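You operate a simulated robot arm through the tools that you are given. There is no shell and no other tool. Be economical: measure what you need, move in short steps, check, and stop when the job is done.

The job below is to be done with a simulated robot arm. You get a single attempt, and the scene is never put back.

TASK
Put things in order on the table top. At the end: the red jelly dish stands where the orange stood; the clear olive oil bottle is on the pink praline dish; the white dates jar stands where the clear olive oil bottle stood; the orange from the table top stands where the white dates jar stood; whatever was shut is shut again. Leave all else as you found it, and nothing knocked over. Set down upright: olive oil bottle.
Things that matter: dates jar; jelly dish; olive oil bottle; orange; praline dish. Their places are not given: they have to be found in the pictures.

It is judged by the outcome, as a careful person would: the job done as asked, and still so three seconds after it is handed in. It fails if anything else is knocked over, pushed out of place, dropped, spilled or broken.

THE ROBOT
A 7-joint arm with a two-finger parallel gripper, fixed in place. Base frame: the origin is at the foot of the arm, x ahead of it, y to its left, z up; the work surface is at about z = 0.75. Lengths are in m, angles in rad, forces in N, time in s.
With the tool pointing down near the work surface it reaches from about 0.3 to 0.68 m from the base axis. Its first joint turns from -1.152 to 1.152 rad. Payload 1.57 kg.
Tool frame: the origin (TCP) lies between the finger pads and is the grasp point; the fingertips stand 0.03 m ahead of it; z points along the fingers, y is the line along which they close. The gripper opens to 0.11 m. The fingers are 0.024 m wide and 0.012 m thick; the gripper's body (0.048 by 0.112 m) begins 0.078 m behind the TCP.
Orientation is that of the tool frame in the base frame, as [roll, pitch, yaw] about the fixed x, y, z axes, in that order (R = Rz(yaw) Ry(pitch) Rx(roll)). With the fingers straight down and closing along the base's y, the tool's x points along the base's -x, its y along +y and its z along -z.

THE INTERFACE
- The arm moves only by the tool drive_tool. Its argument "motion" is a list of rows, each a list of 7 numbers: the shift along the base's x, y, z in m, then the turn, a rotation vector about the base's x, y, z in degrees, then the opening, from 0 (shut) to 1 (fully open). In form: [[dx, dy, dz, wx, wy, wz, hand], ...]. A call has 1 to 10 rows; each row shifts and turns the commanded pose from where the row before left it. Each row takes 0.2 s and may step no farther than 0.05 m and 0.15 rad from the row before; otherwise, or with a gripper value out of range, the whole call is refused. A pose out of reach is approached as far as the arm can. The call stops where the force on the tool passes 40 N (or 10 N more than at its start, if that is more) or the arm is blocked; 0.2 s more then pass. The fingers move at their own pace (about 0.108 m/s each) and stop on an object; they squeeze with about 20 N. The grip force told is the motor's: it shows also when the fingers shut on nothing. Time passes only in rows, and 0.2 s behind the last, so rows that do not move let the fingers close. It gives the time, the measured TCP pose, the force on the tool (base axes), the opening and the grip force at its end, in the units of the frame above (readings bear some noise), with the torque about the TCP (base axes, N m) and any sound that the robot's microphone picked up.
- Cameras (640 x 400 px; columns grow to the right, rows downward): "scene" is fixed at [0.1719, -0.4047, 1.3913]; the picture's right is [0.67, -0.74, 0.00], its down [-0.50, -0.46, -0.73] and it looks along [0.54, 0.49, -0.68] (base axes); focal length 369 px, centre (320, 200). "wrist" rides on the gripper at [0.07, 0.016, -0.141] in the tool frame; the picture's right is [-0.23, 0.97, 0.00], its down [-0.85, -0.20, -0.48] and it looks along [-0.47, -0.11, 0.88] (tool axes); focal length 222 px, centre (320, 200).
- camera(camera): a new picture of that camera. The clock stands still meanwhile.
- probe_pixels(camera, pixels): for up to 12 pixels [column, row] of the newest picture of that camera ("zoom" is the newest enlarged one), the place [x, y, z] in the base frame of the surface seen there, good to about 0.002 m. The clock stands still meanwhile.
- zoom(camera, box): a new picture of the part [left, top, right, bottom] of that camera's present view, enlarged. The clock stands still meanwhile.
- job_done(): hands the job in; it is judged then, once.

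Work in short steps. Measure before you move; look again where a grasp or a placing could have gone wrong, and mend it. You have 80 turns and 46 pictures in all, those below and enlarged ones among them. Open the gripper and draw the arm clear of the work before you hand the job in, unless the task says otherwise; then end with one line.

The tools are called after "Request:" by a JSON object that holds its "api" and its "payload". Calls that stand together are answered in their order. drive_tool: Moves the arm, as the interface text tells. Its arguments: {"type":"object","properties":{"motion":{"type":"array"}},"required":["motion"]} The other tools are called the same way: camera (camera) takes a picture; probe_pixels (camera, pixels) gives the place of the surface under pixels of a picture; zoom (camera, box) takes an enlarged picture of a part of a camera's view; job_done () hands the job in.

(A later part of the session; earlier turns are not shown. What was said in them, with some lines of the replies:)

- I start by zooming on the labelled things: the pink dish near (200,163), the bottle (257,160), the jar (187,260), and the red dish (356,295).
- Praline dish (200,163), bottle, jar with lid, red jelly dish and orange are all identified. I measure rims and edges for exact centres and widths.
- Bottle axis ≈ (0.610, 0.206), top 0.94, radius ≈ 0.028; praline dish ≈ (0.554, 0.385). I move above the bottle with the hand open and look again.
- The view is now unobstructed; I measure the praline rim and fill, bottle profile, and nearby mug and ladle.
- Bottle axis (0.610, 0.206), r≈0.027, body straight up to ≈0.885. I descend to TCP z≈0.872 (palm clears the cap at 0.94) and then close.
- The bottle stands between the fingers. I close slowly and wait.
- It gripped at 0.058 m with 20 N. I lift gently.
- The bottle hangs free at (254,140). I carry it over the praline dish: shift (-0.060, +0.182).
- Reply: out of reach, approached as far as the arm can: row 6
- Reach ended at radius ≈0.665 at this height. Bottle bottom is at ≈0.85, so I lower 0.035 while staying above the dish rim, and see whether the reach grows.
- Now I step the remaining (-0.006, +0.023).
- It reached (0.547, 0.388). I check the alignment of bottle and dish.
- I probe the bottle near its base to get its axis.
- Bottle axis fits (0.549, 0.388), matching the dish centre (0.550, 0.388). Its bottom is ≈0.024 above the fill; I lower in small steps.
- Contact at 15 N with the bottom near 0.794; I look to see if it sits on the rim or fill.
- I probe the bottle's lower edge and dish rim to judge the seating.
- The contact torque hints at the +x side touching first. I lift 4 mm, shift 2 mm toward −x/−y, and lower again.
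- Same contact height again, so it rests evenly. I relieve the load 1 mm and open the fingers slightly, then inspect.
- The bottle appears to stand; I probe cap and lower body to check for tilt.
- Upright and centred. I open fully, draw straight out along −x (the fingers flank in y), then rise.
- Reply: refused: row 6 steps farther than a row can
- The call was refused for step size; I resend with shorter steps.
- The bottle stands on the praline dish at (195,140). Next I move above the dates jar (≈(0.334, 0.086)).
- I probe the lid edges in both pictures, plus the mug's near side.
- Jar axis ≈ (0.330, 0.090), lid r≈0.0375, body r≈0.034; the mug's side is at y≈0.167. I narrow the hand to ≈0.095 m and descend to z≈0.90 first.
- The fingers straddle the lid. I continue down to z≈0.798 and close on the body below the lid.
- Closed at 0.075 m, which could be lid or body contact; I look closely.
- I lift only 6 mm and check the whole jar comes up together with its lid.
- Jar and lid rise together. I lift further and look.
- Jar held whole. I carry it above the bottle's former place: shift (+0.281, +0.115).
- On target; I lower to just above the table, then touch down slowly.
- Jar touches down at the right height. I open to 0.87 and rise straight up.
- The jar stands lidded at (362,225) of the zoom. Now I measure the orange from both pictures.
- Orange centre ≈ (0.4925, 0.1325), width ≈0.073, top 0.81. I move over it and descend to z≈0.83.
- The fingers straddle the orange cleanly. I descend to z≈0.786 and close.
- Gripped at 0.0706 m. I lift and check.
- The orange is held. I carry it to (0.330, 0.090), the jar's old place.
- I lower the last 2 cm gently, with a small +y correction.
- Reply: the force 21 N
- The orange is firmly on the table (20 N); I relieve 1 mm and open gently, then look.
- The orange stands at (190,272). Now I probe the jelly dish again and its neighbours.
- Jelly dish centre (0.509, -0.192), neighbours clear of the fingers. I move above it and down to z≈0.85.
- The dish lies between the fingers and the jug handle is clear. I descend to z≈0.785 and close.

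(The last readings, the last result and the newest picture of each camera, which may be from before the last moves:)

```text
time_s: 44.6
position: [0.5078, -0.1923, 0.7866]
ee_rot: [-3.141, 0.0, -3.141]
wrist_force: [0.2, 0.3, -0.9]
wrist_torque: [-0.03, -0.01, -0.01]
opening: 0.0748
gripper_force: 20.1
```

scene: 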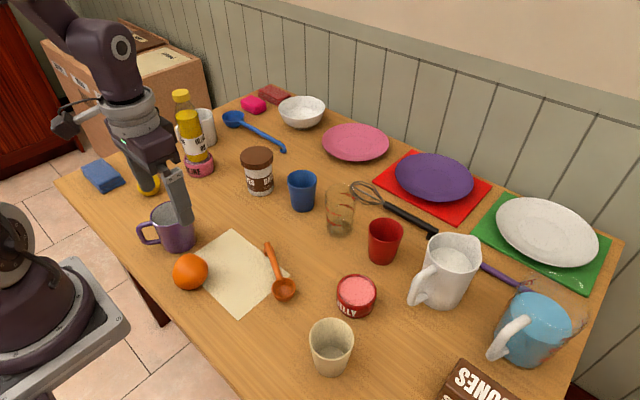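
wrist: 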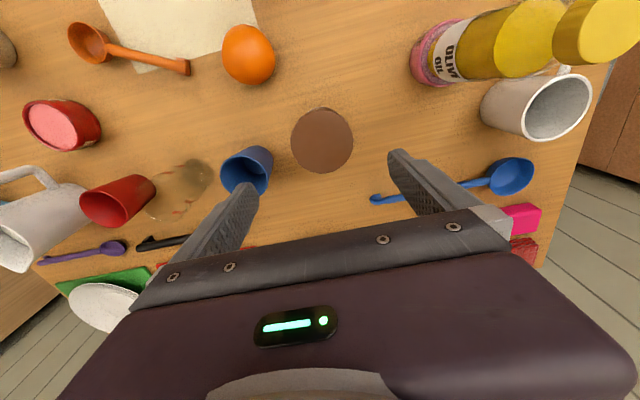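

Gripped at 0.075 m. I lift and check.

Request:
{"api": "drive_tool", "payload": {"motion": [[0, 0, 0.01, 0, 0, 0, 0.4], [0, 0, 0.03, 0, 0, 0, 0.4], [0, 0, 0.04, 0, 0, 0, 0.4], [0, 0, 0.04, 0, 0, 0, 0.4], [0, 0, 0, 0, 0, 0, 0.4]]}}

Request:
{"api": "zoom", "payload": {"camera": "scene", "box": [260, 150, 440, 350]}}

```text
time_s: 45.8
position: [0.5087, -0.1919, 0.9086]
ee_rot: [-3.141, -0.001, -3.139]
wrist_force: [-0.1, 0.1, -3.6]
wrist_torque: [0.04, -0.02, 0.02]
opening: 0.075
gripper_force: 20.2
```

```text
2.00 times, centred on (350, 250) of scene
```

zoom: 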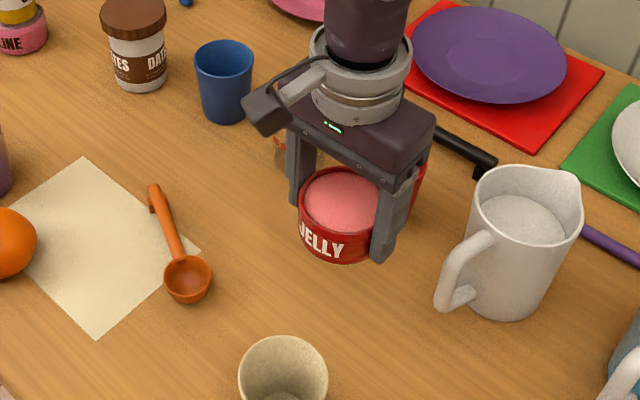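

The dish hangs level. I carry it to (0.493, 0.134), where the orange stood.

Request:
{"api": "drive_tool", "payload": {"motion": [[-0.002, 0.0407, 0, 0, 0, 0, 0.4], [-0.002, 0.0407, 0, 0, 0, 0, 0.4], [-0.002, 0.0407, 0, 0, 0, 0, 0.4], [-0.002, 0.0407, 0, 0, 0, 0, 0.4], [-0.002, 0.0407, 0, 0, 0, 0, 0.4], [-0.002, 0.0407, 0, 0, 0, 0, 0.4], [-0.002, 0.0407, 0, 0, 0, 0, 0.4], [-0.002, 0.0407, 0, 0, 0, 0, 0.4], [0, 0, 0, 0, 0, 0, 0.4]]}}

Request:
{"api": "drive_tool", "payload": {"motion": [[0, 0, -0.04, 0, 0, 0, 0.4], [0, 0, -0.04, 0, 0, 0, 0.4], [0, 0, -0.025, 0, 0, 0, 0.4], [0, 0, -0.008, 0, 0, 0, 0.4], [0, 0, 0, 0, 0, 0, 0.4]]}}

Request:
{"api": "zoom", "payload": {"camera": "scene", "box": [160, 140, 320, 280]}}

```text
time_s: 47.8
position: [0.49, 0.1349, 0.9085]
ee_rot: [-3.141, 0.0, 3.141]
wrist_force: [0.0, -0.2, -2.9]
wrist_torque: [0.01, 0.0, 0.0]
opening: 0.0752
gripper_force: 19.7
```

```text
time_s: 49.0
position: [0.4904, 0.133, 0.7948]
ee_rot: [3.141, 0.002, -3.14]
wrist_force: [0.1, -0.5, -2.3]
wrist_torque: [0.0, 0.01, 0.01]
opening: 0.0751
gripper_force: 20.3
```

```text
2.86 times, centred on (240, 210) of scene
```

zoom: 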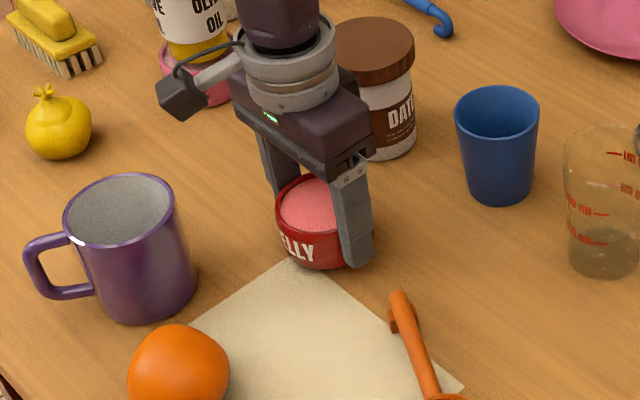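

Just above the table; I lower the last 8 mm in small steps.

Request:
{"api": "drive_tool", "payload": {"motion": [[0.002, 0, -0.004, 0, 0, 0, 0.4], [0, 0, -0.002, 0, 0, 0, 0.4], [0, 0, -0.001, 0, 0, 0, 0.4], [0, 0, -0.001, 0, 0, 0, 0.4], [0, 0, 0, 0, 0, 0, 0.4]]}}

```text
time_s: 50.2
position: [0.493, 0.134, 0.7869]
ee_rot: [-3.141, 0.0, -3.141]
wrist_force: [-3.6, -0.9, 12.1]
wrist_torque: [-0.03, -0.04, -0.08]
opening: 0.0751
gripper_force: 20.3
```

Touchdown at (0.493, 0.134). I release and rise straight up.

Request:
{"api": "drive_tool", "payload": {"motion": [[0, 0, 0.001, 0, 0, 0, 0.4], [0, 0, 0, 0, 0, 0, 0.75], [0, 0, 0, 0, 0, 0, 0.95], [0, 0, 0, 0, 0, 0, 0.95], [0, 0, 0.03, 0, 0, 0, 1], [0, 0, 0.04, 0, 0, 0, 1], [0, 0, 0.05, 0, 0, 0, 1], [0, 0, 0.05, 0, 0, 0, 1], [0, 0, 0.05, 0, 0, 0, 1], [0, 0, 0.05, 0, 0, 0, 1]]}}

Request:
{"api": "drive_tool", "payload": {"motion": [[-0.035, -0.035, 0.0, 0, 0, 0, 1], [-0.035, -0.035, 0.0, 0, 0, 0, 1], [-0.035, -0.035, 0.0, 0, 0, 0, 1], [0, -0.02, 0, 0, 0, 0, 1], [0, 0, 0, 0, 0, 0, 1]]}}

Request:
{"api": "camera", "payload": {"camera": "scene"}}

Request:
{"api": "zoom", "payload": {"camera": "scene", "box": [130, 70, 330, 310]}}

```text
time_s: 52.4
position: [0.4935, 0.1342, 1.0574]
ee_rot: [-3.141, -0.001, 3.14]
wrist_force: [-0.1, -0.2, 0.3]
wrist_torque: [0.06, -0.02, 0.01]
opening: 0.1099
gripper_force: 0.1
```

```text
time_s: 53.6
position: [0.3883, 0.0096, 1.0596]
ee_rot: [3.141, 0.001, -3.14]
wrist_force: [0.2, 1.7, 0.3]
wrist_torque: [-0.01, 0.01, 0.01]
opening: 0.1101
gripper_force: 0.1
```

```text
13 pictures are left
```

scene: 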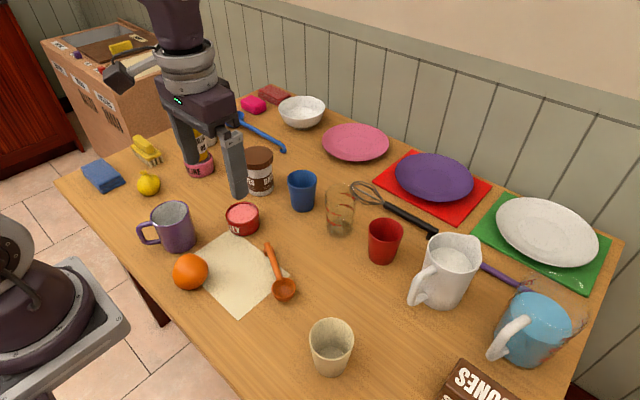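

```text
1.67 times, centred on (230, 190) of scene
```

zoom: 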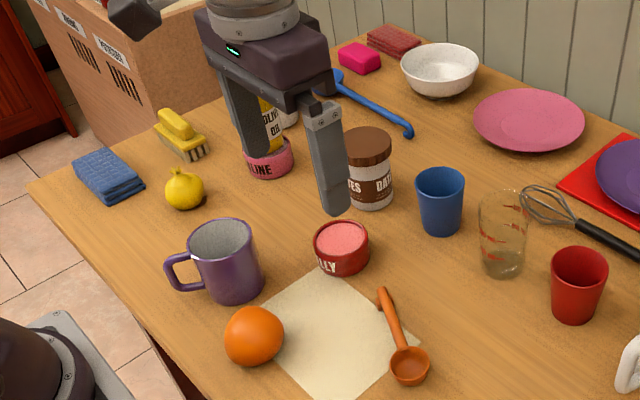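

All things are in place; the arm hides the bottle, so I shift it aside and verify the bottle.

Request:
{"api": "drive_tool", "payload": {"motion": [[0, -0.04, 0.01, 0, 0, 0, 1], [0, -0.04, 0.01, 0, 0, 0, 1], [0, -0.04, 0, 0, 0, 0, 1], [0, -0.04, 0, 0, 0, 0, 1], [0, 0, 0, 0, 0, 0, 1]]}}

Request:
{"api": "zoom", "payload": {"camera": "scene", "box": [140, 80, 300, 250]}}

```text
time_s: 54.8
position: [0.39, -0.1527, 1.0769]
ee_rot: [-3.141, 0.001, 3.141]
wrist_force: [0.4, -0.3, 0.0]
wrist_torque: [0.01, -0.01, 0.02]
opening: 0.1103
gripper_force: 0.0
```

```text
2.35 times, centred on (220, 165) of scene
```

zoom: 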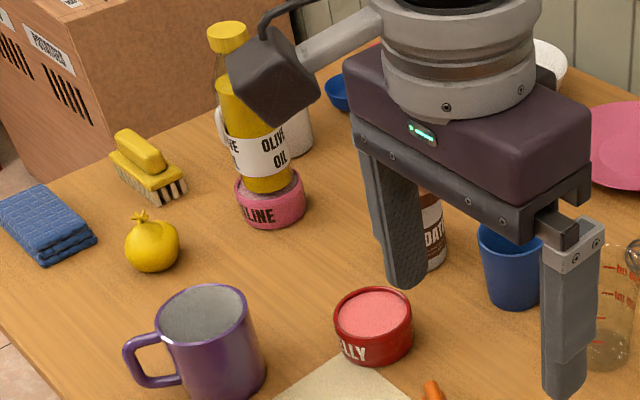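

The bottle stands on the dish; I probe the cap and dish for tilt.

Request:
{"api": "probe_pixels", "payload": {"camera": "zoom", "pixels": [[228, 24], [228, 35], [212, 32], [244, 32], [240, 175], [258, 186], [285, 180], [240, 195], [270, 218], [300, 200], [373, 310]]}}

```text
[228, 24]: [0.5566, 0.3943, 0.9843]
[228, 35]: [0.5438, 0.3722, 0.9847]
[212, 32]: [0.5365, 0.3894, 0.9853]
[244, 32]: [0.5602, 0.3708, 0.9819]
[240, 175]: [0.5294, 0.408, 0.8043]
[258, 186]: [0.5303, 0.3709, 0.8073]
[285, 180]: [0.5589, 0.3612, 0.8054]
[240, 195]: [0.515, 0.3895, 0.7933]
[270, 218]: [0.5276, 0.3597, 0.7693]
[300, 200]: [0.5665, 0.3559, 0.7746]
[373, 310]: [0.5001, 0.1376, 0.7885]
```

The cap is level at 0.984 and sits over the base centre, so the bottle is upright. The arm is clear and the hand is open, so I hand the job in.

Request:
{"api": "job_done", "payload": {}}

```text
The job is handed in.
```

The job is handed in: the olive oil bottle stands upright on the praline dish. The dates jar, lid still on, is where the bottle stood, the orange is where the jar stood, and the jelly dish is where the orange stood; nothing was knocked over.
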